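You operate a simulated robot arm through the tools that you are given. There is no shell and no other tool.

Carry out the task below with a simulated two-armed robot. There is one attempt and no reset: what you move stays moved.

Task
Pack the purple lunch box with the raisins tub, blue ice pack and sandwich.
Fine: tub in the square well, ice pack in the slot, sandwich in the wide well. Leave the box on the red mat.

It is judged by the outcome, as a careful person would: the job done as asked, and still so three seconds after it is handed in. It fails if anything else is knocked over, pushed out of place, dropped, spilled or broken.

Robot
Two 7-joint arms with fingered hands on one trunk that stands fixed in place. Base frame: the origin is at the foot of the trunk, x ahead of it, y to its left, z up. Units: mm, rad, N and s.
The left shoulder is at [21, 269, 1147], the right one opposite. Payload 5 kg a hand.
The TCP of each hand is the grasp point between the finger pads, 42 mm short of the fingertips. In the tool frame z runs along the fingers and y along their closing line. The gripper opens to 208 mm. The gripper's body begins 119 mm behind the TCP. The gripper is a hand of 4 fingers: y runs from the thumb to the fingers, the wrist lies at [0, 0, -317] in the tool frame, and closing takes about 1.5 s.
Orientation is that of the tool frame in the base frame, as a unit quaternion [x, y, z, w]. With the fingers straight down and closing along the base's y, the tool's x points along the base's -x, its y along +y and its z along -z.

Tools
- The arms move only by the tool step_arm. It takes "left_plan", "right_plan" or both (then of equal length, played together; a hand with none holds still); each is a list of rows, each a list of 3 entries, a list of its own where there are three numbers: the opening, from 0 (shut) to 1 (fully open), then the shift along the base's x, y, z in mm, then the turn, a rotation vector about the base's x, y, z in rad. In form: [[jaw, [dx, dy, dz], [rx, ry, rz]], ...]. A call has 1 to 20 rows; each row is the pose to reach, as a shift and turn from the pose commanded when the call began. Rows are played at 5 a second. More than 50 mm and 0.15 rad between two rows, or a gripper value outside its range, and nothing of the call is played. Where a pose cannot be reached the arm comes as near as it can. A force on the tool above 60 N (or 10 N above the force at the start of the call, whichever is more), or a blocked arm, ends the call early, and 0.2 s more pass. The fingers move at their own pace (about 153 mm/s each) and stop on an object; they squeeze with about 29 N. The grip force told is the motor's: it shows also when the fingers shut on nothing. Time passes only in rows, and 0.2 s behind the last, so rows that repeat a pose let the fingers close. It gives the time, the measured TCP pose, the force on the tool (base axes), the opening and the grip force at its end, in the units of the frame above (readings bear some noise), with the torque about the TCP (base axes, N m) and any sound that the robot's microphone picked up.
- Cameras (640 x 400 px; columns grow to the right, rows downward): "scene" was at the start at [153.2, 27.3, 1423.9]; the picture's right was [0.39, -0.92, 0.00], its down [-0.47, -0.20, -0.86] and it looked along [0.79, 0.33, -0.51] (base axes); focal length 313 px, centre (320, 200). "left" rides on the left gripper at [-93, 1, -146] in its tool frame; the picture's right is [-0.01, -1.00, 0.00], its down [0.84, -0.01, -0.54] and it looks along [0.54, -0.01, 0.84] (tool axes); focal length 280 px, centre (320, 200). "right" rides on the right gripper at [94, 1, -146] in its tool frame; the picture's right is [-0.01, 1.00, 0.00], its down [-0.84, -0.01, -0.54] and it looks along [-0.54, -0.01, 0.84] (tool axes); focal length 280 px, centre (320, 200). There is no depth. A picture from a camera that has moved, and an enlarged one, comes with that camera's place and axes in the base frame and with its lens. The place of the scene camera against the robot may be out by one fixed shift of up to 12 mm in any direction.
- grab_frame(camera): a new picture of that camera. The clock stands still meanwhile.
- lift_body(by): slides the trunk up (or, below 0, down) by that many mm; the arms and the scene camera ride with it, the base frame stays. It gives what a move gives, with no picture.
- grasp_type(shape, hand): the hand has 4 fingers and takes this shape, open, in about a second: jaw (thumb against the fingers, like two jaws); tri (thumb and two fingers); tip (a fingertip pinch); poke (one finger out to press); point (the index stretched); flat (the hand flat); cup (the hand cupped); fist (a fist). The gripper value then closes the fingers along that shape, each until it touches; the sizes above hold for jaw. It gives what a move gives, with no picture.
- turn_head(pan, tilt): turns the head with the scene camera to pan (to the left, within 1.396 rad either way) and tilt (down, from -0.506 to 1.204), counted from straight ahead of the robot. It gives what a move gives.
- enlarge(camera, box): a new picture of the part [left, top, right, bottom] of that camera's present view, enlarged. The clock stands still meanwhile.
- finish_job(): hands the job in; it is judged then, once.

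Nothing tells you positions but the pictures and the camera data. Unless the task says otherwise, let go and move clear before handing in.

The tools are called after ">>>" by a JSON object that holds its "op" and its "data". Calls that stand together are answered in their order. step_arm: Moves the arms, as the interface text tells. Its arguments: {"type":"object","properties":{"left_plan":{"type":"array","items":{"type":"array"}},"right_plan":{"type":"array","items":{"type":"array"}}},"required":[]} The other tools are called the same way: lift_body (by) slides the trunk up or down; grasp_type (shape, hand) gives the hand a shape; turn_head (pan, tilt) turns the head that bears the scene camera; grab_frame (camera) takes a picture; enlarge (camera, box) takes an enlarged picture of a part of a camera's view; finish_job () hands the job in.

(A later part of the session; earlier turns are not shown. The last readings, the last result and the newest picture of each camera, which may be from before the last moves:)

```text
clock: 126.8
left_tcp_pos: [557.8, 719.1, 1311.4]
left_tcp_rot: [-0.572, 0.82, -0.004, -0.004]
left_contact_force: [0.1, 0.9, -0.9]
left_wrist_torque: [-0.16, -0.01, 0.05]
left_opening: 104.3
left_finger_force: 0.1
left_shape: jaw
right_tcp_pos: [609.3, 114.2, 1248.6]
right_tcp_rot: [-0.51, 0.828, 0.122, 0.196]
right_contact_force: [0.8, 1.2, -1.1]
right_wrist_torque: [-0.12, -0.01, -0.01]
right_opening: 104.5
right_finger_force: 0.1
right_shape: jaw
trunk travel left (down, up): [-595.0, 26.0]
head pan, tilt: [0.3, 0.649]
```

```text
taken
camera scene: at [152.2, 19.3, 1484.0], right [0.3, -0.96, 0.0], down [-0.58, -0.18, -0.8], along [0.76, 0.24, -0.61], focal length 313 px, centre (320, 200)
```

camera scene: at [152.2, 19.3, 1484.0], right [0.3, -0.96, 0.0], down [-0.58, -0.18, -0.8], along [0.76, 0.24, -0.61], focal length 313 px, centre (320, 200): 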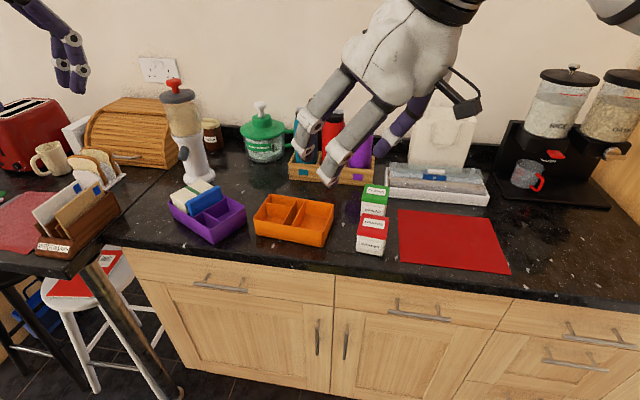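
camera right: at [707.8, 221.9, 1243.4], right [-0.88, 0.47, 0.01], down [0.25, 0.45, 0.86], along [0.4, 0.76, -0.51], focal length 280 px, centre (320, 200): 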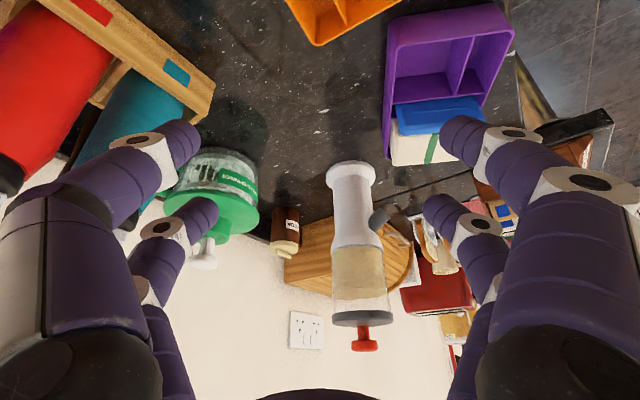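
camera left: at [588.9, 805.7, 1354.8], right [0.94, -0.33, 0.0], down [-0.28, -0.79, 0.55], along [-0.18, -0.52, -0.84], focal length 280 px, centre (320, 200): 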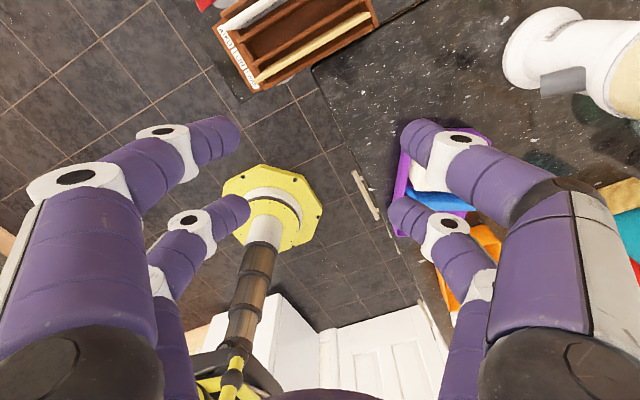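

The right arm can't reach the box directly, so I'll do an in-air handover: left lifts the loaded box by its sandwich end, right takes the tub-well end. First I'll park the right hand nearby with the correct yaw.

>>> {"op": "step_arm", "data": {"right_plan": [[0.6, [0, -35, 10], [0, 0, 0.1]], [0.7, [0, -70, 20], [0, 0, 0.2]], [0.75, [0, -105, 30], [0, 0, 0.3]], [0.75, [0, -140, 40], [0, 0, 0.4]], [0.75, [0, -174, 50], [0, 0, 0.46]], [0.75, [0, -174, 50], [0, 0, 0.46]]]}}

>>> {"op": "step_arm", "data": {"left_plan": [[0.85, [20, -25, -15], [0, 0, 0]], [0.85, [45, -50, -30], [0, 0, 0]], [0.85, [70, -75, -50], [0, 0, 0]], [0.85, [95, -100, -75], [0, 0, 0]], [0.85, [120, -125, -100], [0, 0, 0]], [0.85, [140, -150, -125], [0, 0, 0]], [0.85, [149, -163, -150], [0, 0, 0]], [0.85, [149, -163, -150], [0, 0, 0]]]}}

>>> {"op": "grab_frame", "data": {"camera": "left"}}

>>> {"op": "grab_frame", "data": {"camera": "scene"}}

```text
clock: 128.2
left_tcp_pos: [557.3, 718.7, 1311.6]
left_tcp_rot: [-0.572, 0.82, -0.004, -0.003]
left_contact_force: [-0.4, 0.5, -0.3]
left_wrist_torque: [-0.11, -0.03, -0.04]
left_opening: 104.5
left_finger_force: 0.0
left_shape: jaw
right_tcp_pos: [610.8, -58.2, 1299.8]
right_tcp_rot: [-0.686, 0.69, 0.164, 0.162]
right_contact_force: [-0.1, 0.1, 0.1]
right_wrist_torque: [-0.09, -0.01, -0.03]
right_opening: 155.6
right_finger_force: 0.0
right_shape: jaw
trunk travel left (down, up): [-595.0, 26.0]
head pan, tilt: [0.3, 0.649]
```

```text
clock: 130.0
left_tcp_pos: [707.6, 553.9, 1165.3]
left_tcp_rot: [-0.571, 0.821, -0.004, -0.004]
left_contact_force: [0.0, -0.8, -0.7]
left_wrist_torque: [0.02, -0.03, -0.02]
left_opening: 176.8
left_finger_force: 0.2
left_shape: jaw
right_tcp_pos: [612.2, -59.8, 1300.5]
right_tcp_rot: [-0.685, 0.691, 0.164, 0.163]
right_contact_force: [-0.1, 0.0, 0.1]
right_wrist_torque: [0.0, -0.01, -0.04]
right_opening: 155.8
right_finger_force: 0.1
right_shape: jaw
trunk travel left (down, up): [-595.0, 26.0]
head pan, tilt: [0.3, 0.649]
```

```text
taken
camera left: at [738.3, 644.5, 1310.2], right [0.94, -0.33, 0.0], down [-0.28, -0.79, 0.55], along [-0.18, -0.52, -0.84], focal length 280 px, centre (320, 200)
```

left: 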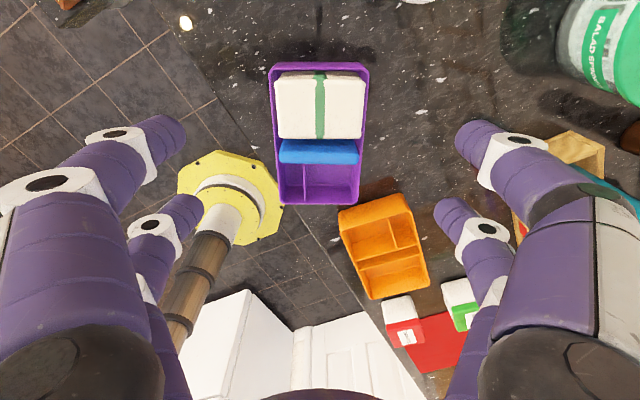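

```text
taken
camera scene: at [151.6, 17.8, 1484.2], right [0.3, -0.96, 0.0], down [-0.58, -0.18, -0.8], along [0.76, 0.24, -0.6], focal length 313 px, centre (320, 200)
```

scene: 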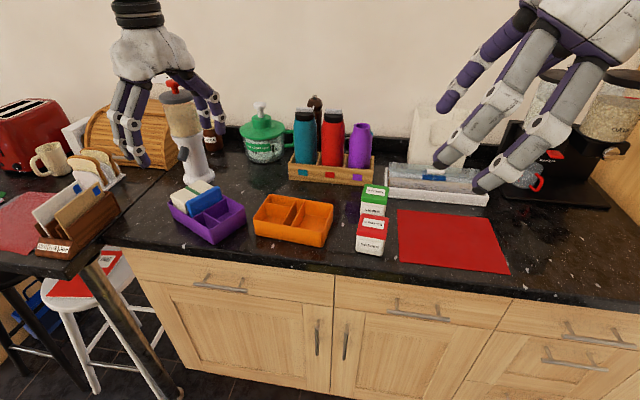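

I'll zoom in to measure the box before grasping its sandwich end.

>>> {"op": "enlarge", "data": {"camera": "left", "box": [250, 50, 390, 215]}}

```text
2.42 times, centred on (320, 132) of left
camera zoom: at [738.3, 644.5, 1310.2], right [0.94, -0.33, 0.0], down [-0.28, -0.79, 0.55], along [-0.18, -0.52, -0.84], focal length 680 px, centre (320, 364)
```

zoom: 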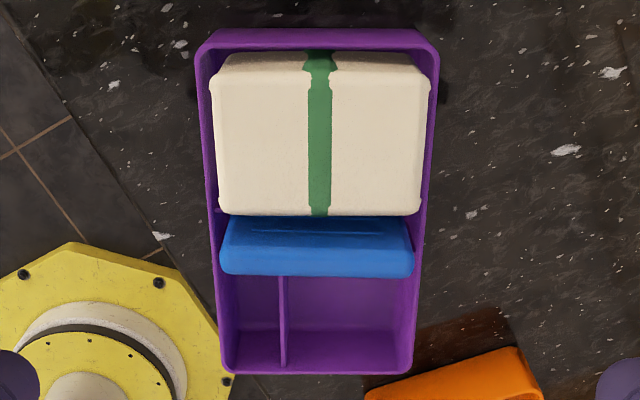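

Box centre ≈ (690, 509.5). I'll lean the left hand 12° away from where the right hand will come, and descend around the sandwich end.

>>> {"op": "step_arm", "data": {"left_plan": [[0.85, [0, 1, -20], [-0.1, 0.037, 0]], [0.85, [-0.6, 2.6, -45], [-0.197, 0.073, 0]], [0.85, [-0.6, 2.6, -90], [-0.197, 0.073, 0]], [0.85, [-0.6, 2.6, -135], [-0.197, 0.073, 0]], [0.85, [-0.6, 2.6, -170], [-0.197, 0.073, 0]], [0.85, [-0.6, 2.6, -190], [-0.197, 0.073, 0]], [0.85, [-0.6, 2.6, -199], [-0.197, 0.073, 0]], [0.85, [-0.6, 2.6, -199], [-0.197, 0.073, 0]]]}}

>>> {"op": "grab_frame", "data": {"camera": "left"}}

>>> {"op": "enlarge", "data": {"camera": "scene", "box": [120, 90, 280, 260]}}

```text
clock: 131.8
left_tcp_pos: [706.7, 557.5, 963.1]
left_tcp_rot: [-0.568, 0.816, -0.064, -0.089]
left_contact_force: [0.0, -0.1, 0.8]
left_wrist_torque: [-0.01, 0.0, 0.0]
left_opening: 176.5
left_finger_force: 0.1
left_shape: jaw
right_tcp_pos: [611.6, -60.5, 1300.0]
right_tcp_rot: [-0.685, 0.691, 0.164, 0.164]
right_contact_force: [-0.7, -0.4, -0.4]
right_wrist_torque: [-0.04, 0.0, -0.04]
right_opening: 155.7
right_finger_force: 0.0
right_shape: jaw
trunk travel left (down, up): [-595.0, 26.0]
head pan, tilt: [0.3, 0.649]
```

```text
taken
camera left: at [748.1, 674.0, 1086.0], right [0.94, -0.33, 0.0], down [-0.23, -0.66, 0.71], along [-0.24, -0.67, -0.7], focal length 280 px, centre (320, 200)
```

left: 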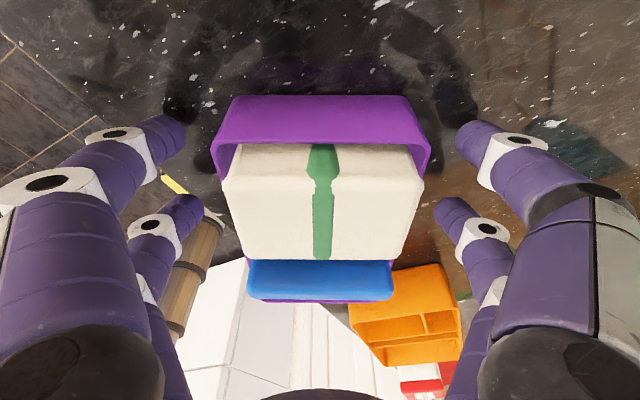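

```text
2.35 times, centred on (200, 175) of scene
camera zoom: at [151.8, 18.0, 1484.2], right [0.3, -0.96, 0.0], down [-0.58, -0.18, -0.8], along [0.76, 0.24, -0.6], focal length 737 px, centre (602, 259)
```

zoom: 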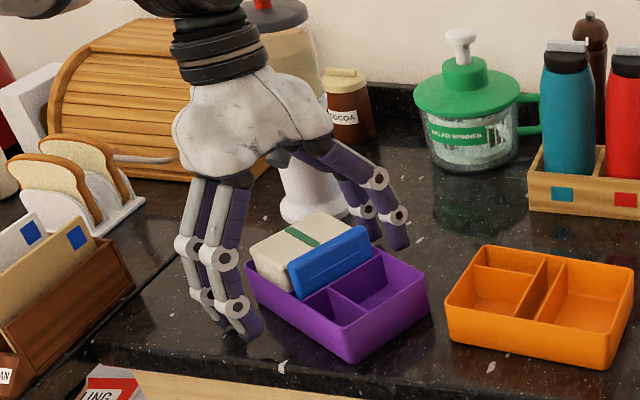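

Both finger pairs straddle the box at its sandwich end. Closing and test-lifting gently.

>>> {"op": "step_arm", "data": {"left_plan": [[0.65, [0, 0, 0], [0, 0, 0]], [0.5, [0, 0, 0], [0, 0, 0]], [0.3, [0, 0, 0], [0, 0, 0]], [0.2, [0, 0, 0], [0, 0, 0]], [0.2, [0, 0, 0], [0, 0, 0]], [0.2, [0, 0, 0], [0, 0, 0]], [0.2, [0, 0, 4], [0, 0, 0]], [0.2, [0, 0, 10], [0, 0, 0]], [0.2, [0, 0, 10], [0, 0, 0]]]}}

>>> {"op": "grab_frame", "data": {"camera": "left"}}

>>> {"op": "enlarge", "data": {"camera": "scene", "box": [120, 90, 280, 260]}}

```text
clock: 133.8
left_tcp_pos: [706.8, 556.4, 972.3]
left_tcp_rot: [-0.568, 0.816, -0.064, -0.089]
left_contact_force: [0.3, 0.8, -5.0]
left_wrist_torque: [0.15, -0.09, 0.01]
left_opening: 108.9
left_finger_force: 29.0
left_shape: jaw
right_tcp_pos: [612.4, -59.7, 1300.1]
right_tcp_rot: [-0.686, 0.69, 0.163, 0.163]
right_contact_force: [0.5, 0.4, 0.1]
right_wrist_torque: [-0.01, -0.01, -0.01]
right_opening: 155.8
right_finger_force: 0.0
right_shape: jaw
trunk travel left (down, up): [-595.0, 26.0]
head pan, tilt: [0.3, 0.649]
```

```text
taken
camera left: at [747.9, 673.3, 1095.7], right [0.94, -0.33, 0.0], down [-0.23, -0.66, 0.71], along [-0.24, -0.67, -0.7], focal length 280 px, centre (320, 200)
```

left: 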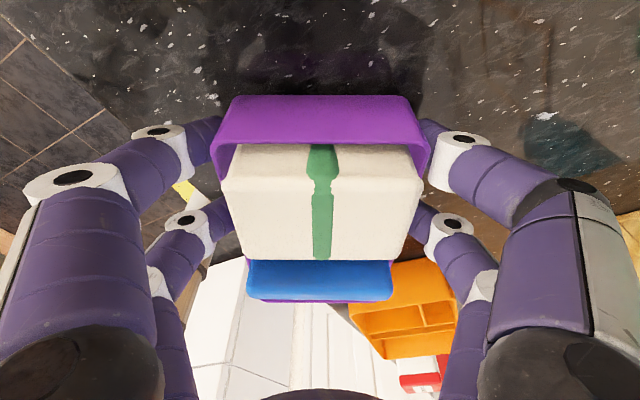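

```text
2.35 times, centred on (200, 175) of scene
camera zoom: at [152.3, 18.2, 1484.1], right [0.3, -0.96, 0.0], down [-0.58, -0.18, -0.8], along [0.76, 0.24, -0.6], focal length 737 px, centre (602, 259)
```

zoom: 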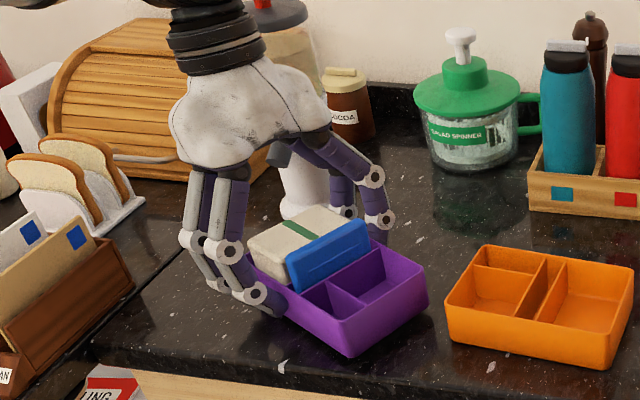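

The full weight (~5 N) is lifted and level. Raising high, then carrying to the handover point.

>>> {"op": "step_arm", "data": {"left_plan": [[0.2, [0, 0, 30], [0, 0, 0]], [0.2, [0, 0, 70], [0, 0, 0]], [0.2, [0, 0, 110], [0, 0, 0]], [0.2, [0, -5, 145], [0, 0, 0]], [0.2, [-5, -30, 155], [0, 0, 0.03]], [0.2, [-10, -65, 155], [0, 0, 0.07]], [0.2, [-15, -100, 155], [0, 0, 0.11]], [0.2, [-20, -135, 155], [0, 0, 0.15]], [0.2, [-28, -170, 155], [0, 0, 0.19]], [0.2, [-36, -205, 155], [0, 0, 0.23]], [0.2, [-44, -240, 155], [0, 0, 0.27]], [0.2, [-52, -275, 155], [0, 0, 0.31]], [0.2, [-60, -305, 155], [0, 0, 0.35]], [0.2, [-60, -318, 155], [0, 0, 0.35]], [0.2, [-60, -318, 155], [0, 0, 0.35]]]}}

>>> {"op": "grab_frame", "data": {"camera": "left"}}

>>> {"op": "grab_frame", "data": {"camera": "scene"}}

>>> {"op": "grab_frame", "data": {"camera": "right"}}

```text
clock: 137.0
left_tcp_pos: [645.7, 237.9, 1128.1]
left_tcp_rot: [-0.701, 0.704, -0.078, -0.077]
left_contact_force: [-0.2, 0.2, -4.5]
left_wrist_torque: [0.16, -0.06, 0.0]
left_opening: 108.5
left_finger_force: 28.6
left_shape: jaw
right_tcp_pos: [610.9, -60.5, 1300.3]
right_tcp_rot: [-0.685, 0.691, 0.165, 0.163]
right_contact_force: [-0.1, -0.9, 0.7]
right_wrist_torque: [0.01, 0.01, 0.0]
right_opening: 155.8
right_finger_force: 0.0
right_shape: jaw
trunk travel left (down, up): [-595.0, 26.0]
head pan, tilt: [0.3, 0.649]
```

```text
taken
camera left: at [644.4, 361.5, 1249.9], right [1.0, 0.01, 0.0], down [0.01, -0.7, 0.71], along [0.01, -0.71, -0.7], focal length 280 px, centre (320, 200)
```

left: 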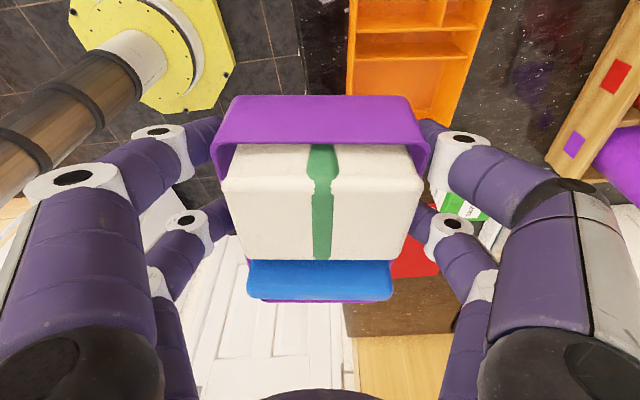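

```text
taken
camera scene: at [151.9, 18.1, 1484.2], right [0.3, -0.96, 0.0], down [-0.58, -0.18, -0.8], along [0.76, 0.24, -0.6], focal length 313 px, centre (320, 200)
```

scene: 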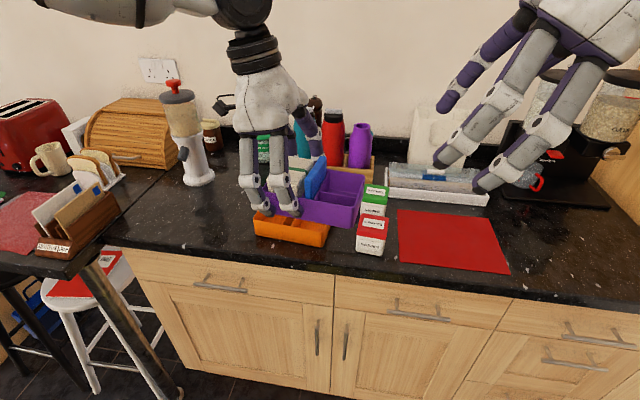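

```text
taken
camera right: at [609.8, -209.4, 1389.6], right [-1.0, 0.02, 0.01], down [0.02, 0.51, 0.86], along [0.01, 0.86, -0.51], focal length 280 px, centre (320, 200)
```

right: 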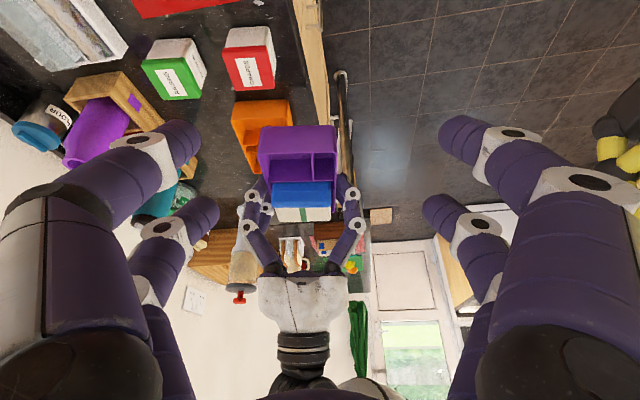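

The loaded box is held level at about (646, 188), rim z ≈ 1126. I'll bring the right hand to a pre-grasp point above the tub-well end with less lean.

>>> {"op": "step_arm", "data": {"right_plan": [[0.75, [8, 35, -5], [-0.06, 0, 0]], [0.75, [16, 70, -15], [-0.12, 0, 0]], [0.75, [24, 105, -30], [-0.171, 0, 0]], [0.75, [32, 140, -45], [-0.171, 0, 0]], [0.75, [35, 168, -55], [-0.171, 0, 0]], [0.75, [35, 168, -59], [-0.171, 0, 0]], [0.75, [35, 168, -59], [-0.171, 0, 0]]]}}

>>> {"op": "grab_frame", "data": {"camera": "right"}}

>>> {"op": "grab_frame", "data": {"camera": "scene"}}

```text
clock: 138.6
left_tcp_pos: [645.4, 239.2, 1127.2]
left_tcp_rot: [-0.702, 0.704, -0.077, -0.078]
left_contact_force: [1.0, 0.7, -5.3]
left_wrist_torque: [0.05, 0.02, 0.0]
left_opening: 108.5
left_finger_force: 29.4
left_shape: jaw
right_tcp_pos: [646.9, 110.7, 1241.0]
right_tcp_rot: [-0.696, 0.703, 0.104, 0.103]
right_contact_force: [0.0, 0.6, -0.6]
right_wrist_torque: [-0.12, -0.04, 0.0]
right_opening: 155.7
right_finger_force: 0.0
right_shape: jaw
trunk travel left (down, up): [-595.0, 26.0]
head pan, tilt: [0.3, 0.649]
```

```text
taken
camera right: at [643.9, -21.9, 1355.3], right [-1.0, 0.02, 0.01], down [0.02, 0.65, 0.76], along [0.01, 0.76, -0.65], focal length 280 px, centre (320, 200)
```

right: 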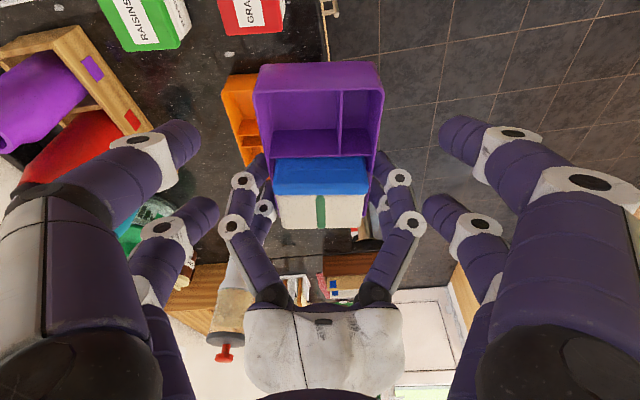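

```text
taken
camera scene: at [152.1, 19.0, 1484.1], right [0.3, -0.96, 0.0], down [-0.58, -0.18, -0.8], along [0.76, 0.24, -0.6], focal length 313 px, centre (320, 200)
```

scene: 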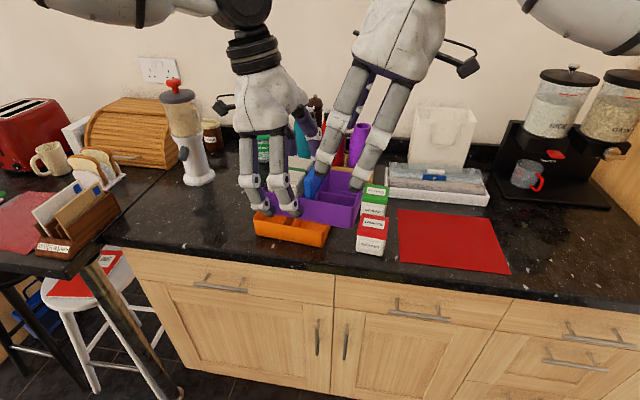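

Aligned well. Descending along the fingers toward the tub-well end in two stages.

>>> {"op": "step_arm", "data": {"right_plan": [[0.75, [0, 7, -25], [0, 0, 0]], [0.75, [0, 14, -48], [0, 0, 0]], [0.75, [0, 20, -68], [0, 0, 0]], [0.75, [0, 20, -68], [0, 0, 0]]]}}

>>> {"op": "grab_frame", "data": {"camera": "right"}}

>>> {"op": "enlarge", "data": {"camera": "scene", "box": [220, 80, 420, 260]}}

```text
clock: 139.6
left_tcp_pos: [644.8, 237.8, 1128.0]
left_tcp_rot: [-0.7, 0.705, -0.078, -0.078]
left_contact_force: [-0.9, 0.5, -4.8]
left_wrist_torque: [0.18, -0.09, 0.02]
left_opening: 108.9
left_finger_force: 29.2
left_shape: jaw
right_tcp_pos: [646.4, 129.8, 1172.5]
right_tcp_rot: [-0.696, 0.702, 0.105, 0.105]
right_contact_force: [-0.2, -0.6, 0.0]
right_wrist_torque: [0.02, -0.06, -0.03]
right_opening: 155.7
right_finger_force: 0.0
right_shape: jaw
trunk travel left (down, up): [-595.0, 26.0]
head pan, tilt: [0.3, 0.649]
```

```text
taken
camera right: at [643.6, -2.5, 1286.5], right [-1.0, 0.02, 0.01], down [0.02, 0.65, 0.76], along [0.01, 0.76, -0.65], focal length 280 px, centre (320, 200)
```

right: 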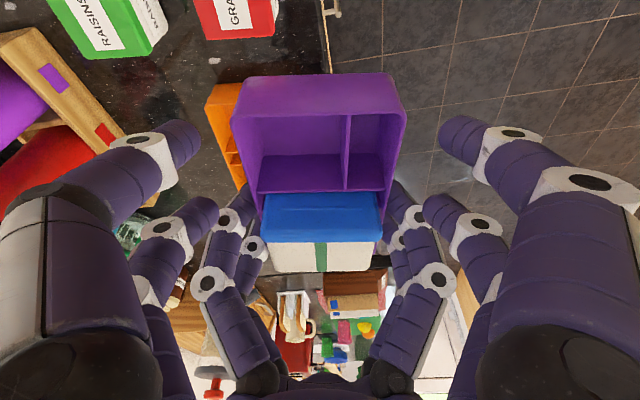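

```text
2.22 times, centred on (320, 170) of scene
camera zoom: at [151.6, 17.8, 1484.3], right [0.3, -0.96, 0.0], down [-0.58, -0.18, -0.8], along [0.76, 0.24, -0.6], focal length 696 px, centre (320, 267)
```

zoom: 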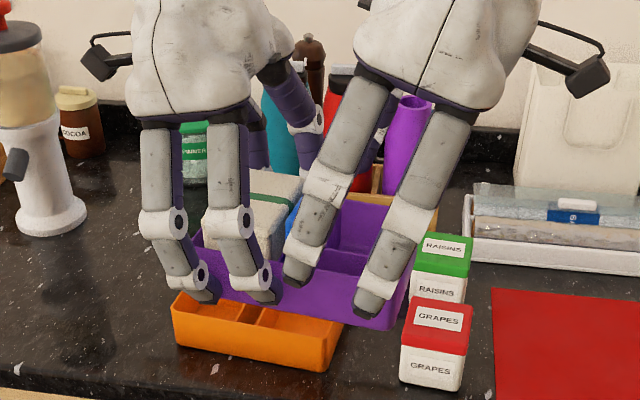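

Clearance between the hands is good. Completing the descent and closing the right hand gently.

>>> {"op": "step_arm", "data": {"right_plan": [[0.75, [-0.5, 4, -12], [0, 0, 0]], [0.75, [-0.5, 8, -25], [0, 0, 0]], [0.75, [-0.5, 11, -35.5], [0, 0, 0]], [0.75, [-0.5, 11, -35.5], [0, 0, 0]]]}}

>>> {"op": "grab_frame", "data": {"camera": "right"}}

>>> {"op": "enlarge", "data": {"camera": "scene", "box": [220, 80, 420, 260]}}

```text
clock: 140.6
left_tcp_pos: [646.6, 237.9, 1126.9]
left_tcp_rot: [-0.701, 0.705, -0.078, -0.077]
left_contact_force: [-0.5, -0.5, -5.0]
left_wrist_torque: [0.13, 0.01, 0.01]
left_opening: 108.8
left_finger_force: 28.8
left_shape: jaw
right_tcp_pos: [646.1, 138.3, 1136.6]
right_tcp_rot: [-0.696, 0.703, 0.104, 0.103]
right_contact_force: [0.1, -0.2, 1.2]
right_wrist_torque: [-0.03, -0.01, 0.02]
right_opening: 155.9
right_finger_force: 0.0
right_shape: jaw
trunk travel left (down, up): [-595.0, 26.0]
head pan, tilt: [0.3, 0.649]
```

```text
taken
camera right: at [644.0, 7.2, 1250.4], right [-1.0, 0.02, 0.01], down [0.02, 0.65, 0.76], along [0.01, 0.76, -0.65], focal length 280 px, centre (320, 200)
```

right: 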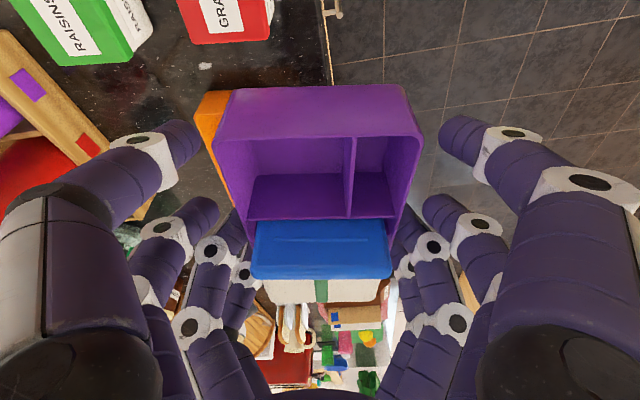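

```text
2.22 times, centred on (320, 170) of scene
camera zoom: at [152.2, 18.0, 1484.1], right [0.3, -0.96, 0.0], down [-0.58, -0.18, -0.8], along [0.76, 0.24, -0.6], focal length 696 px, centre (320, 267)
```

zoom: 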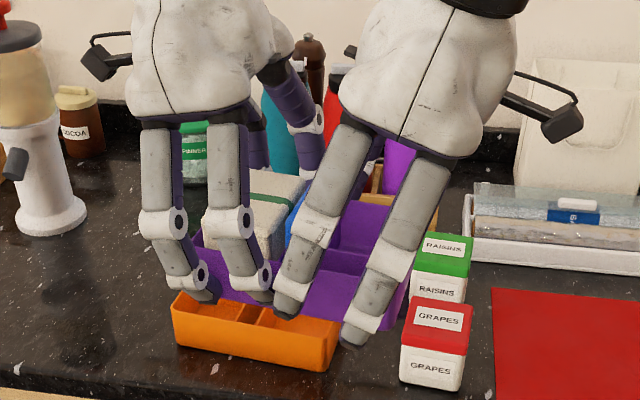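

>>> {"op": "step_arm", "data": {"right_plan": [[0.65, [0, 0, 0], [0, 0, 0]], [0.58, [0, 0, 0], [0, 0, 0]], [0.52, [0, 0, 0], [0, 0, 0]], [0.4, [0, 0, 0], [0, 0, 0]], [0.2, [0, 0, 0], [0, 0, 0]], [0.2, [0, 0, 0], [0, 0, 0]], [0.2, [0, 0, 0], [0, 0, 0]]]}}

>>> {"op": "grab_frame", "data": {"camera": "right"}}

>>> {"op": "enlarge", "data": {"camera": "scene", "box": [220, 80, 420, 260]}}

```text
clock: 142.2
left_tcp_pos: [645.6, 237.4, 1127.6]
left_tcp_rot: [-0.701, 0.705, -0.079, -0.077]
left_contact_force: [-0.9, -1.2, -2.5]
left_wrist_torque: [0.07, 0.08, -0.13]
left_opening: 108.5
left_finger_force: 29.2
left_shape: jaw
right_tcp_pos: [645.8, 140.9, 1137.2]
right_tcp_rot: [-0.696, 0.702, 0.105, 0.104]
right_contact_force: [1.1, 0.1, 0.3]
right_wrist_torque: [-0.02, -0.1, 0.02]
right_opening: 109.3
right_finger_force: 28.9
right_shape: jaw
trunk travel left (down, up): [-595.0, 26.0]
head pan, tilt: [0.3, 0.649]
```

```text
taken
camera right: at [644.1, 7.1, 1250.3], right [-1.0, 0.02, 0.01], down [0.02, 0.65, 0.76], along [0.01, 0.76, -0.65], focal length 280 px, centre (320, 200)
```

right: 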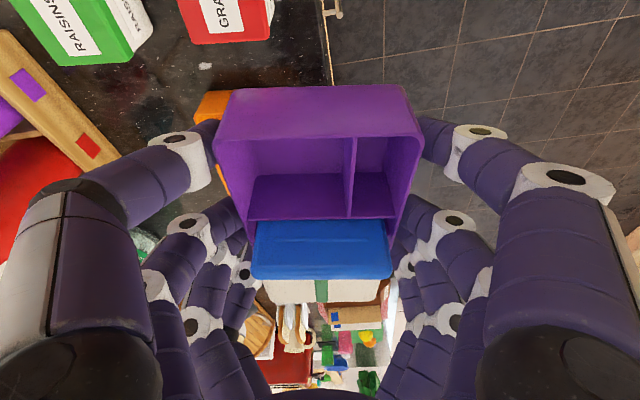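

```text
2.22 times, centred on (320, 170) of scene
camera zoom: at [152.2, 18.0, 1484.1], right [0.3, -0.96, 0.0], down [-0.58, -0.18, -0.8], along [0.76, 0.24, -0.6], focal length 696 px, centre (320, 267)
```

zoom: 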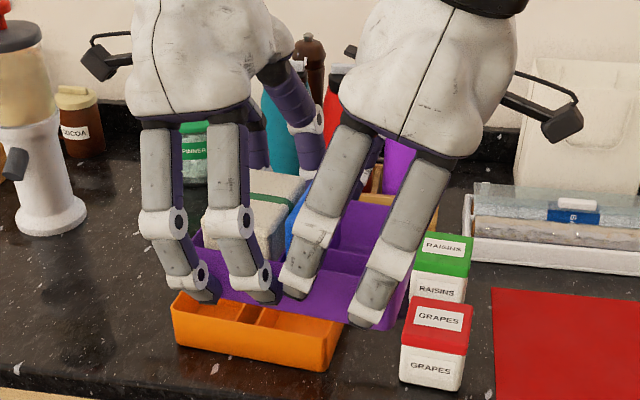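

Both hands grip with ~29 N. I'll open the left hand a little and check that the right holds the load.

>>> {"op": "step_arm", "data": {"left_plan": [[0.54, [0, 0, 0], [0, 0, 0]], [0.58, [0, 0, 0], [0, 0, 0]], [0.62, [0, 0, 0], [0, 0, 0]], [0.62, [0, 0, 0], [0, 0, 0]]]}}

>>> {"op": "grab_frame", "data": {"camera": "right"}}

>>> {"op": "enlarge", "data": {"camera": "scene", "box": [220, 80, 420, 260]}}

```text
clock: 143.2
left_tcp_pos: [645.7, 237.9, 1126.0]
left_tcp_rot: [-0.701, 0.704, -0.078, -0.077]
left_contact_force: [-0.2, -0.1, 0.4]
left_wrist_torque: [-0.02, -0.02, 0.03]
left_opening: 128.7
left_finger_force: 0.1
left_shape: jaw
right_tcp_pos: [646.1, 138.8, 1136.6]
right_tcp_rot: [-0.697, 0.702, 0.105, 0.104]
right_contact_force: [-0.3, 0.1, -3.0]
right_wrist_torque: [-0.32, 0.01, 0.02]
right_opening: 109.3
right_finger_force: 29.3
right_shape: jaw
trunk travel left (down, up): [-595.0, 26.0]
head pan, tilt: [0.3, 0.649]
```

```text
taken
camera right: at [644.1, 7.1, 1250.3], right [-1.0, 0.02, 0.01], down [0.02, 0.65, 0.76], along [0.01, 0.76, -0.65], focal length 280 px, centre (320, 200)
```

right: 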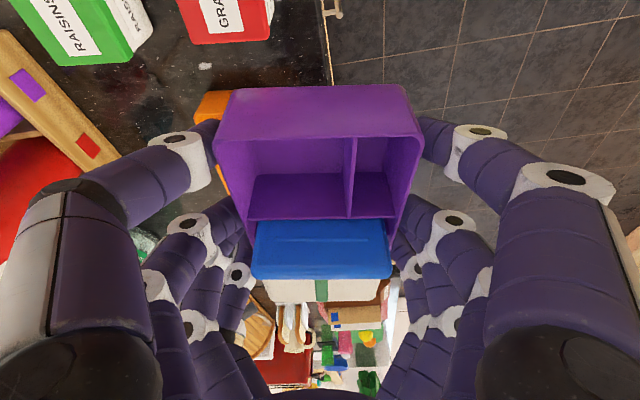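

```text
2.22 times, centred on (320, 170) of scene
camera zoom: at [152.3, 18.0, 1484.1], right [0.3, -0.96, 0.0], down [-0.58, -0.18, -0.8], along [0.76, 0.24, -0.6], focal length 696 px, centre (320, 267)
```

zoom: 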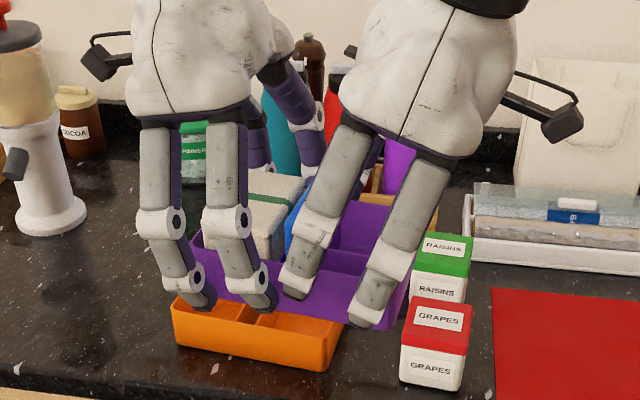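

The right hand holds the whole load steadily. Retreating the left hand up and away.

>>> {"op": "step_arm", "data": {"left_plan": [[0.75, [0, 0, 0], [0, 0, 0]], [0.75, [0, 2, 5], [0, 0, 0]], [0.75, [0, 10, 35], [0, 0, 0]], [0.75, [0, 20, 75], [0, 0, 0]], [0.75, [0, 35, 115], [0, 0, 0]], [0.75, [0, 65, 145], [0, 0, 0]], [0.75, [0, 105, 160], [0, 0, 0]], [0.75, [-10, 150, 165], [0, 0, 0]], [0.75, [-20, 195, 165], [0, 0, 0]], [0.75, [-30, 240, 165], [0, 0, 0]], [0.75, [-40, 285, 165], [0, 0, 0]], [0.75, [-50, 330, 165], [0, 0, 0]], [0.75, [-60, 375, 165], [0, 0, 0]], [0.75, [-60, 375, 165], [0, 0, 0]]]}}

>>> {"op": "grab_frame", "data": {"camera": "scene"}}

>>> {"op": "grab_frame", "data": {"camera": "right"}}

```text
clock: 146.2
left_tcp_pos: [588.7, 612.8, 1294.3]
left_tcp_rot: [-0.701, 0.705, -0.077, -0.076]
left_contact_force: [0.4, -1.0, 0.0]
left_wrist_torque: [0.09, 0.08, -0.04]
left_opening: 155.8
left_finger_force: 0.1
left_shape: jaw
right_tcp_pos: [647.2, 136.7, 1137.6]
right_tcp_rot: [-0.696, 0.703, 0.104, 0.104]
right_contact_force: [0.6, -1.3, -2.7]
right_wrist_torque: [-0.21, 0.03, 0.03]
right_opening: 109.3
right_finger_force: 29.0
right_shape: jaw
trunk travel left (down, up): [-595.0, 26.0]
head pan, tilt: [0.3, 0.649]
```

```text
taken
camera scene: at [152.5, 16.9, 1484.1], right [0.29, -0.96, 0.0], down [-0.58, -0.18, -0.8], along [0.76, 0.24, -0.6], focal length 313 px, centre (320, 200)
```

scene: 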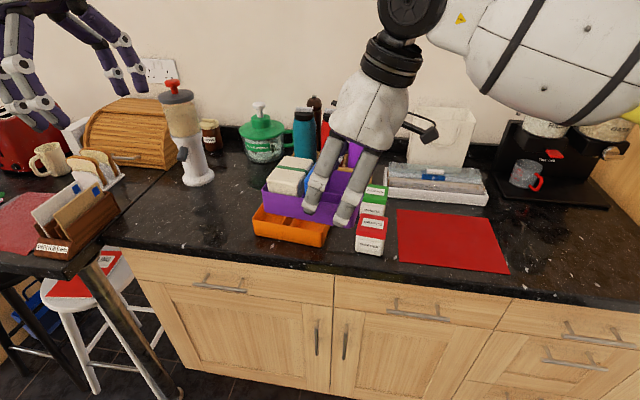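

```text
taken
camera right: at [644.7, 5.3, 1250.2], right [-1.0, 0.02, 0.01], down [0.02, 0.65, 0.76], along [0.01, 0.76, -0.65], focal length 280 px, centre (320, 200)
```

right: 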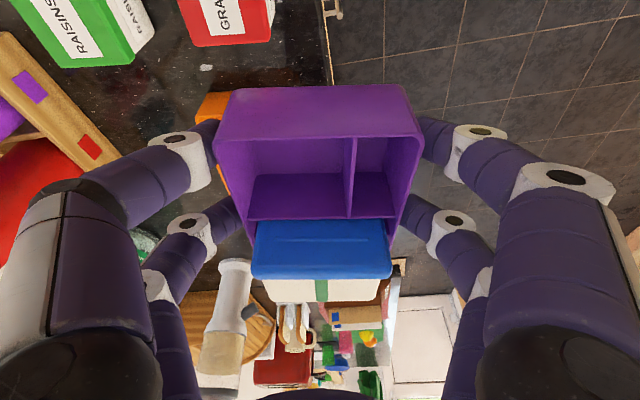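

The handover succeeded. Now the right hand carries the box over to the mat at a safe height, turning slightly to match the mat.

>>> {"op": "step_arm", "data": {"right_plan": [[0.2, [10, -20, 0], [0, 0, 0]], [0.2, [28, -52, 0], [0, 0, 0.015]], [0.2, [47, -86, 0], [0, 0, 0.03]], [0.2, [66, -120, 0], [0, 0, 0.045]], [0.2, [85, -154, 0], [0, 0, 0.06]], [0.2, [104, -188, 0], [0, 0, 0.075]], [0.2, [122, -222, 0], [0, 0, 0.09]], [0.2, [140, -256, 0], [0, 0, 0.105]], [0.2, [154, -286, 0], [0, 0, 0.12]], [0.2, [164, -307, 0], [0, 0, 0.127]], [0.2, [164, -307, 0], [0, 0, 0.127]]]}}

>>> {"op": "turn_head", "data": {"pan": -0.1, "tilt": 0.65}}

>>> {"op": "grab_frame", "data": {"camera": "scene"}}

>>> {"op": "grab_frame", "data": {"camera": "right"}}

```text
clock: 148.6
left_tcp_pos: [587.3, 615.3, 1291.9]
left_tcp_rot: [-0.701, 0.704, -0.078, -0.077]
left_contact_force: [-0.2, 0.0, 0.4]
left_wrist_torque: [-0.03, -0.01, 0.01]
left_opening: 155.6
left_finger_force: 0.1
left_shape: jaw
right_tcp_pos: [809.6, -166.8, 1135.6]
right_tcp_rot: [0.739, -0.657, -0.111, -0.097]
right_contact_force: [-0.2, 0.1, -3.2]
right_wrist_torque: [-0.4, -0.04, 0.0]
right_opening: 109.1
right_finger_force: 28.9
right_shape: jaw
trunk travel left (down, up): [-595.0, 26.0]
head pan, tilt: [0.3, 0.649]
```

```text
clock: 149.5
left_tcp_pos: [587.7, 614.7, 1292.8]
left_tcp_rot: [-0.701, 0.704, -0.078, -0.077]
left_contact_force: [0.7, 0.7, -0.1]
left_wrist_torque: [0.0, 0.02, 0.01]
left_opening: 155.7
left_finger_force: 0.0
left_shape: jaw
right_tcp_pos: [808.1, -166.7, 1136.2]
right_tcp_rot: [0.74, -0.657, -0.112, -0.097]
right_contact_force: [-0.3, -0.9, -2.9]
right_wrist_torque: [-0.33, -0.06, -0.02]
right_opening: 109.5
right_finger_force: 29.1
right_shape: jaw
trunk travel left (down, up): [-595.0, 26.0]
head pan, tilt: [-0.099, 0.649]
```

```text
taken
camera scene: at [155.8, -16.2, 1484.1], right [-0.1, -1.0, 0.0], down [-0.6, 0.06, -0.8], along [0.79, -0.08, -0.6], focal length 313 px, centre (320, 200)
```

scene: 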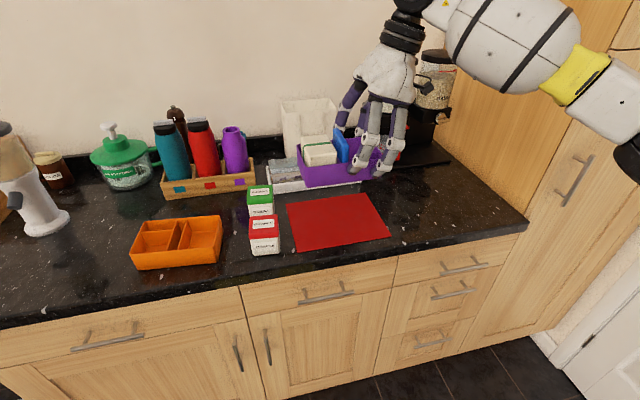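

```text
taken
camera right: at [823.6, -298.8, 1249.4], right [-0.99, -0.1, 0.01], down [-0.06, 0.65, 0.76], along [-0.08, 0.76, -0.65], focal length 280 px, centre (320, 200)
```

right: 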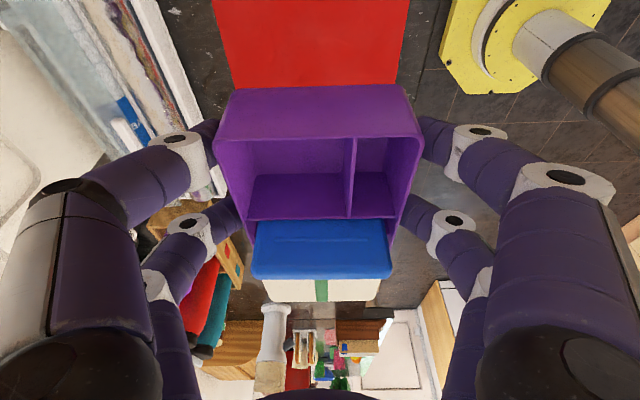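

The box is above the mat's centre (mat centre ≈ (804, −121)). Lowering.

>>> {"op": "step_arm", "data": {"right_plan": [[0.2, [0.5, -1, -30], [0, 0, 0]], [0.2, [1, -2, -65], [0, 0, 0]], [0.2, [1, -2, -100], [0, 0, 0]], [0.2, [1, -2, -130], [0, 0, 0]], [0.2, [1, -2, -148], [0, 0, 0]], [0.2, [1, -2, -148], [0, 0, 0]]]}}

>>> {"op": "grab_frame", "data": {"camera": "scene"}}

>>> {"op": "enlarge", "data": {"camera": "scene", "box": [260, 110, 440, 270]}}

```text
clock: 150.9
left_tcp_pos: [587.1, 614.5, 1292.5]
left_tcp_rot: [-0.701, 0.705, -0.078, -0.077]
left_contact_force: [0.0, -0.1, -0.5]
left_wrist_torque: [-0.04, -0.07, 0.04]
left_opening: 155.6
left_finger_force: 0.1
left_shape: jaw
right_tcp_pos: [812.1, -168.1, 987.4]
right_tcp_rot: [0.74, -0.656, -0.111, -0.098]
right_contact_force: [0.0, -0.6, -3.3]
right_wrist_torque: [-0.35, -0.11, -0.01]
right_opening: 109.3
right_finger_force: 29.0
right_shape: jaw
trunk travel left (down, up): [-595.0, 26.0]
head pan, tilt: [-0.099, 0.649]
```

```text
taken
camera scene: at [155.3, -16.3, 1484.2], right [-0.1, -1.0, 0.0], down [-0.6, 0.06, -0.8], along [0.79, -0.08, -0.6], focal length 313 px, centre (320, 200)
```

scene: 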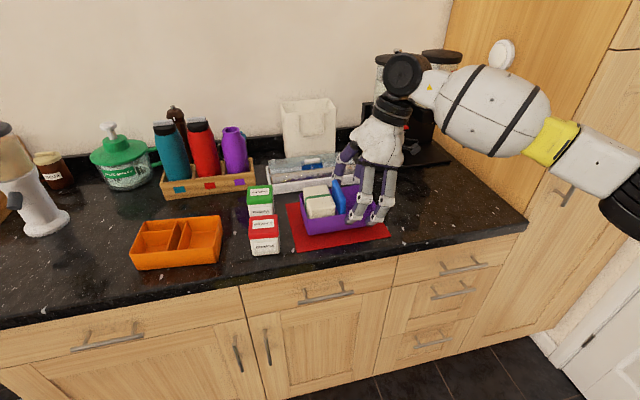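

```text
2.50 times, centred on (350, 190) of scene
camera zoom: at [155.3, -16.3, 1484.2], right [-0.1, -1.0, 0.0], down [-0.6, 0.06, -0.8], along [0.79, -0.08, -0.6], focal length 783 px, centre (245, 225)
```

zoom: 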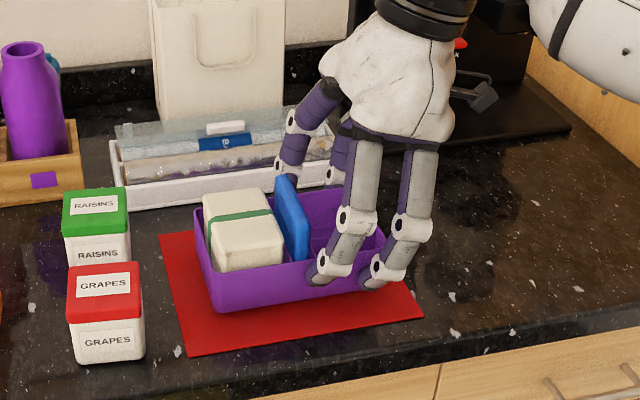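

>>> {"op": "step_arm", "data": {"right_plan": [[0.2, [0, 0, -5], [0, 0, 0]], [0.2, [0, 0, -9], [0, 0, 0]], [0.2, [0, 0, -12], [0, 0, 0]], [0.2, [0, 0, -12], [0, 0, 0]]]}}

>>> {"op": "enlarge", "data": {"camera": "scene", "box": [260, 110, 440, 270]}}

```text
clock: 151.9
left_tcp_pos: [586.6, 614.5, 1292.0]
left_tcp_rot: [-0.701, 0.705, -0.077, -0.077]
left_contact_force: [0.4, 0.5, -0.5]
left_wrist_torque: [-0.02, -0.01, -0.04]
left_opening: 155.9
left_finger_force: 0.1
left_shape: jaw
right_tcp_pos: [811.3, -169.1, 975.5]
right_tcp_rot: [0.74, -0.656, -0.111, -0.098]
right_contact_force: [-0.8, -0.6, 0.7]
right_wrist_torque: [-0.05, -0.17, 0.0]
right_opening: 109.1
right_finger_force: 29.6
right_shape: jaw
trunk travel left (down, up): [-595.0, 26.0]
head pan, tilt: [-0.099, 0.649]
```

```text
2.50 times, centred on (350, 190) of scene
camera zoom: at [155.5, -16.3, 1484.1], right [-0.1, -1.0, 0.0], down [-0.6, 0.06, -0.8], along [0.79, -0.08, -0.6], focal length 783 px, centre (245, 225)
```

zoom: 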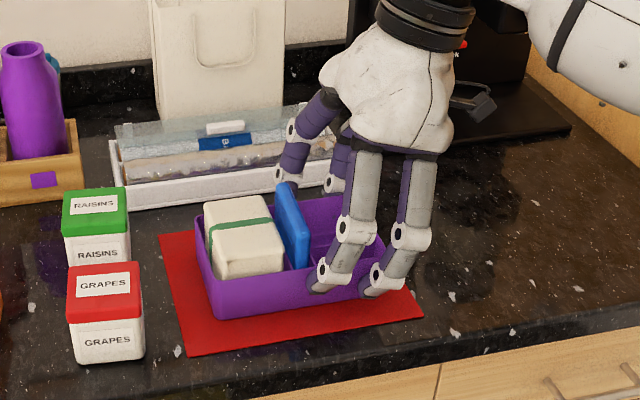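

>>> {"op": "step_arm", "data": {"right_plan": [[0.2, [0, 0, -1.5], [0, 0, 0]], [0.2, [0, 0, -2.5], [0, 0, 0]], [0.2, [0, 0, -2.5], [0, 0, 0]]]}}

```text
clock: 152.7
left_tcp_pos: [586.9, 614.3, 1292.5]
left_tcp_rot: [-0.701, 0.705, -0.078, -0.077]
left_contact_force: [-0.5, 1.1, -0.4]
left_wrist_torque: [-0.02, -0.01, 0.02]
left_opening: 156.0
left_finger_force: 0.0
left_shape: jaw
right_tcp_pos: [810.9, -169.7, 974.0]
right_tcp_rot: [0.74, -0.657, -0.11, -0.098]
right_contact_force: [0.5, -0.8, 13.5]
right_wrist_torque: [0.0, -0.09, 0.04]
right_opening: 109.1
right_finger_force: 28.6
right_shape: jaw
trunk travel left (down, up): [-595.0, 26.0]
head pan, tilt: [-0.099, 0.649]
```

The box is pressed onto the mat. Releasing and withdrawing along the fingers.

>>> {"op": "step_arm", "data": {"right_plan": [[0.54, [0, 0, 1], [0, 0, 0]], [0.6, [0, 0, 1], [0, 0, 0]], [0.7, [0, 0, 1], [0, 0, 0]], [0.72, [0, 0, 2], [0, 0, 0]], [0.72, [1, -8, 27], [0, 0, 0]], [0.72, [3, -20, 65], [0, 0, 0]], [0.72, [5, -32, 105], [0, 0, 0]], [0.72, [5, -44, 145], [0, 0, 0]], [0.72, [5, -56, 185], [0, 0, 0]], [0.72, [5, -56, 185], [0, 0, 0]]]}}

>>> {"op": "grab_frame", "data": {"camera": "right"}}

>>> {"op": "enlarge", "data": {"camera": "scene", "box": [230, 110, 430, 270]}}

```text
clock: 154.9
left_tcp_pos: [587.1, 614.7, 1291.8]
left_tcp_rot: [-0.702, 0.704, -0.078, -0.077]
left_contact_force: [0.5, -0.8, 0.0]
left_wrist_torque: [-0.01, 0.09, -0.03]
left_opening: 155.6
left_finger_force: 0.0
left_shape: jaw
right_tcp_pos: [816.1, -226.3, 1160.5]
right_tcp_rot: [0.738, -0.658, -0.11, -0.098]
right_contact_force: [1.2, 0.0, 0.2]
right_wrist_torque: [0.04, 0.09, 0.01]
right_opening: 149.2
right_finger_force: 0.1
right_shape: jaw
trunk travel left (down, up): [-595.0, 26.0]
head pan, tilt: [-0.099, 0.649]
```

```text
taken
camera right: at [831.4, -357.0, 1273.5], right [-0.99, -0.1, 0.01], down [-0.06, 0.65, 0.76], along [-0.08, 0.76, -0.65], focal length 280 px, centre (320, 200)
```

right: 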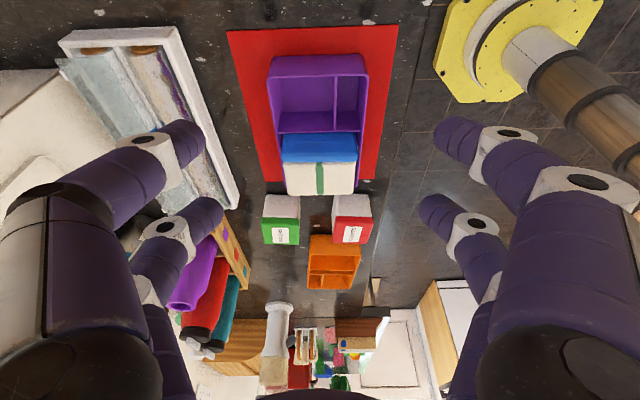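

```text
2.50 times, centred on (330, 190) of scene
camera zoom: at [156.3, -16.5, 1483.9], right [-0.1, -0.99, 0.0], down [-0.6, 0.06, -0.8], along [0.79, -0.08, -0.61], focal length 783 px, centre (295, 225)
```

zoom: 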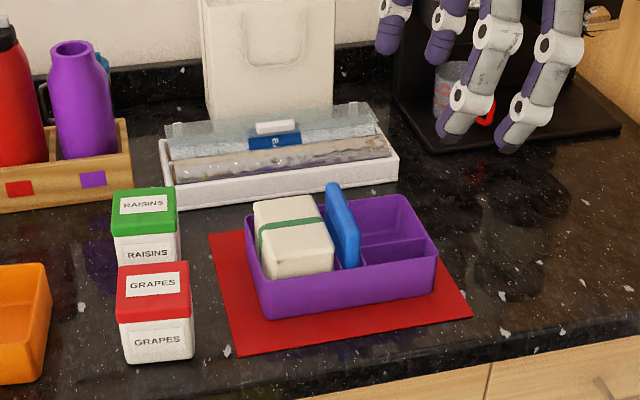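

The packed box sits squarely on the mat. Now the raisins: I'll bring the right hand over the raisins tub with fingers closing front-to-back.

>>> {"op": "step_arm", "data": {"right_plan": [[0.55, [2, 35, 0], [0, 0, -0.02]], [0.55, [4, 75, 0], [0, 0, -0.04]], [0.55, [6, 115, 0], [0, 0, -0.06]], [0.55, [8, 155, 0], [0, 0, -0.08]], [0.55, [10, 195, 0], [0, 0, -0.1]], [0.55, [12, 235, -10], [0, 0, -0.1]], [0.55, [16, 265, -20], [0, 0, -0.1]], [0.55, [18, 285, -30], [0, 0, -0.1]], [0.55, [18, 285, -30], [0, 0, -0.1]]]}}

>>> {"op": "grab_frame", "data": {"camera": "right"}}

>>> {"op": "grab_frame", "data": {"camera": "scene"}}

```text
clock: 156.9
left_tcp_pos: [587.8, 614.0, 1292.5]
left_tcp_rot: [-0.701, 0.705, -0.078, -0.077]
left_contact_force: [-0.6, -0.1, 0.6]
left_wrist_torque: [0.04, -0.03, 0.07]
left_opening: 155.8
left_finger_force: 0.0
left_shape: jaw
right_tcp_pos: [834.8, 58.4, 1127.2]
right_tcp_rot: [0.706, -0.693, -0.106, -0.103]
right_contact_force: [-0.4, -0.6, 0.1]
right_wrist_torque: [0.05, -0.01, 0.02]
right_opening: 114.9
right_finger_force: 0.1
right_shape: jaw
trunk travel left (down, up): [-595.0, 26.0]
head pan, tilt: [-0.099, 0.649]
```

```text
taken
camera right: at [835.8, -75.0, 1240.9], right [-1.0, 0.0, 0.01], down [0.0, 0.65, 0.76], along [-0.01, 0.76, -0.65], focal length 280 px, centre (320, 200)
```

right: 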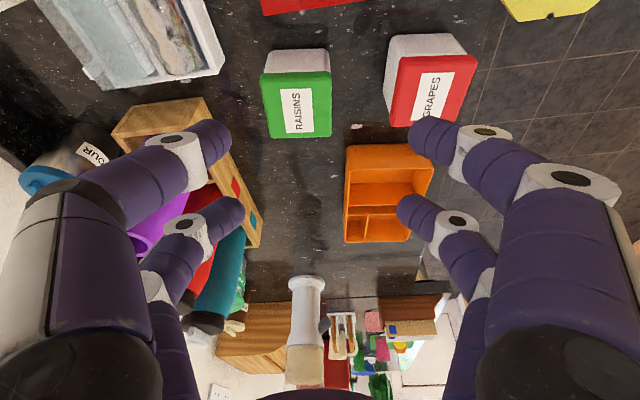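

```text
taken
camera scene: at [155.4, -16.8, 1484.2], right [-0.1, -0.99, 0.0], down [-0.6, 0.06, -0.8], along [0.79, -0.08, -0.6], focal length 313 px, centre (320, 200)
```

scene: 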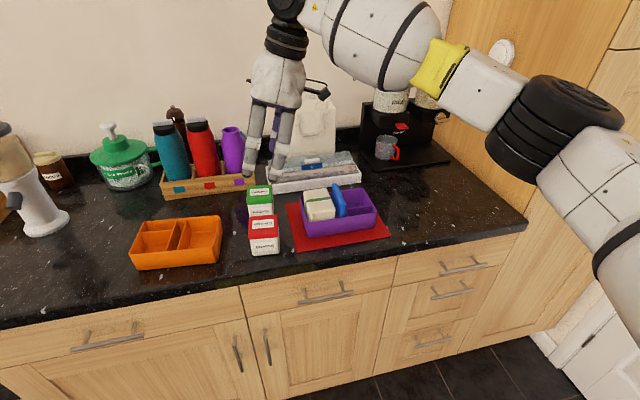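

I'll zoom in to locate the raisins tub precisely.

>>> {"op": "enlarge", "data": {"camera": "right", "box": [220, 20, 380, 160]}}

>>> {"op": "enlarge", "data": {"camera": "scene", "box": [220, 160, 320, 270]}}

```text
2.86 times, centred on (300, 90) of right
camera zoom: at [835.8, -75.0, 1240.9], right [-1.0, 0.0, 0.01], down [0.0, 0.65, 0.76], along [-0.01, 0.76, -0.65], focal length 801 px, centre (377, 514)
```

zoom: 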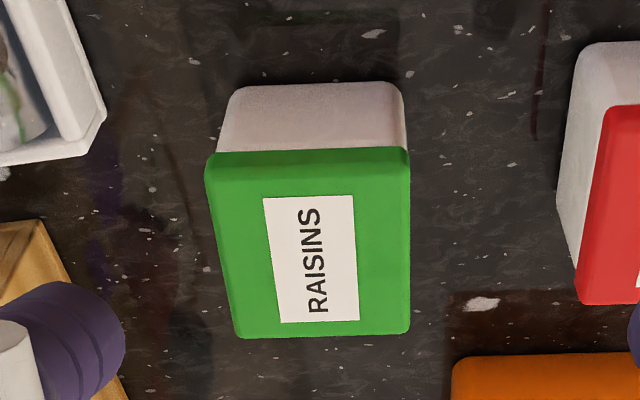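

```text
3.64 times, centred on (270, 215) of scene
camera zoom: at [155.4, -16.8, 1484.2], right [-0.1, -0.99, 0.0], down [-0.6, 0.06, -0.8], along [0.79, -0.08, -0.6], focal length 1139 px, centre (502, 146)
```

zoom: 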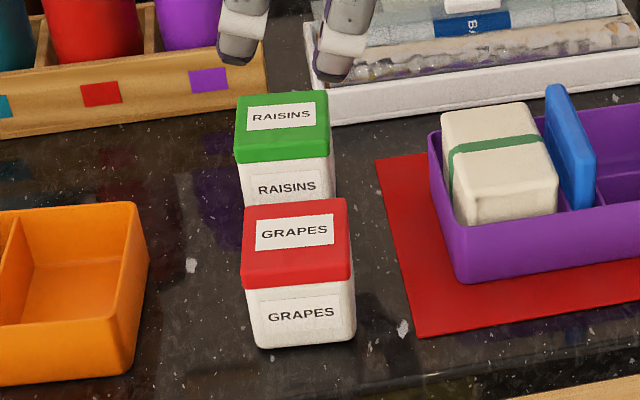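

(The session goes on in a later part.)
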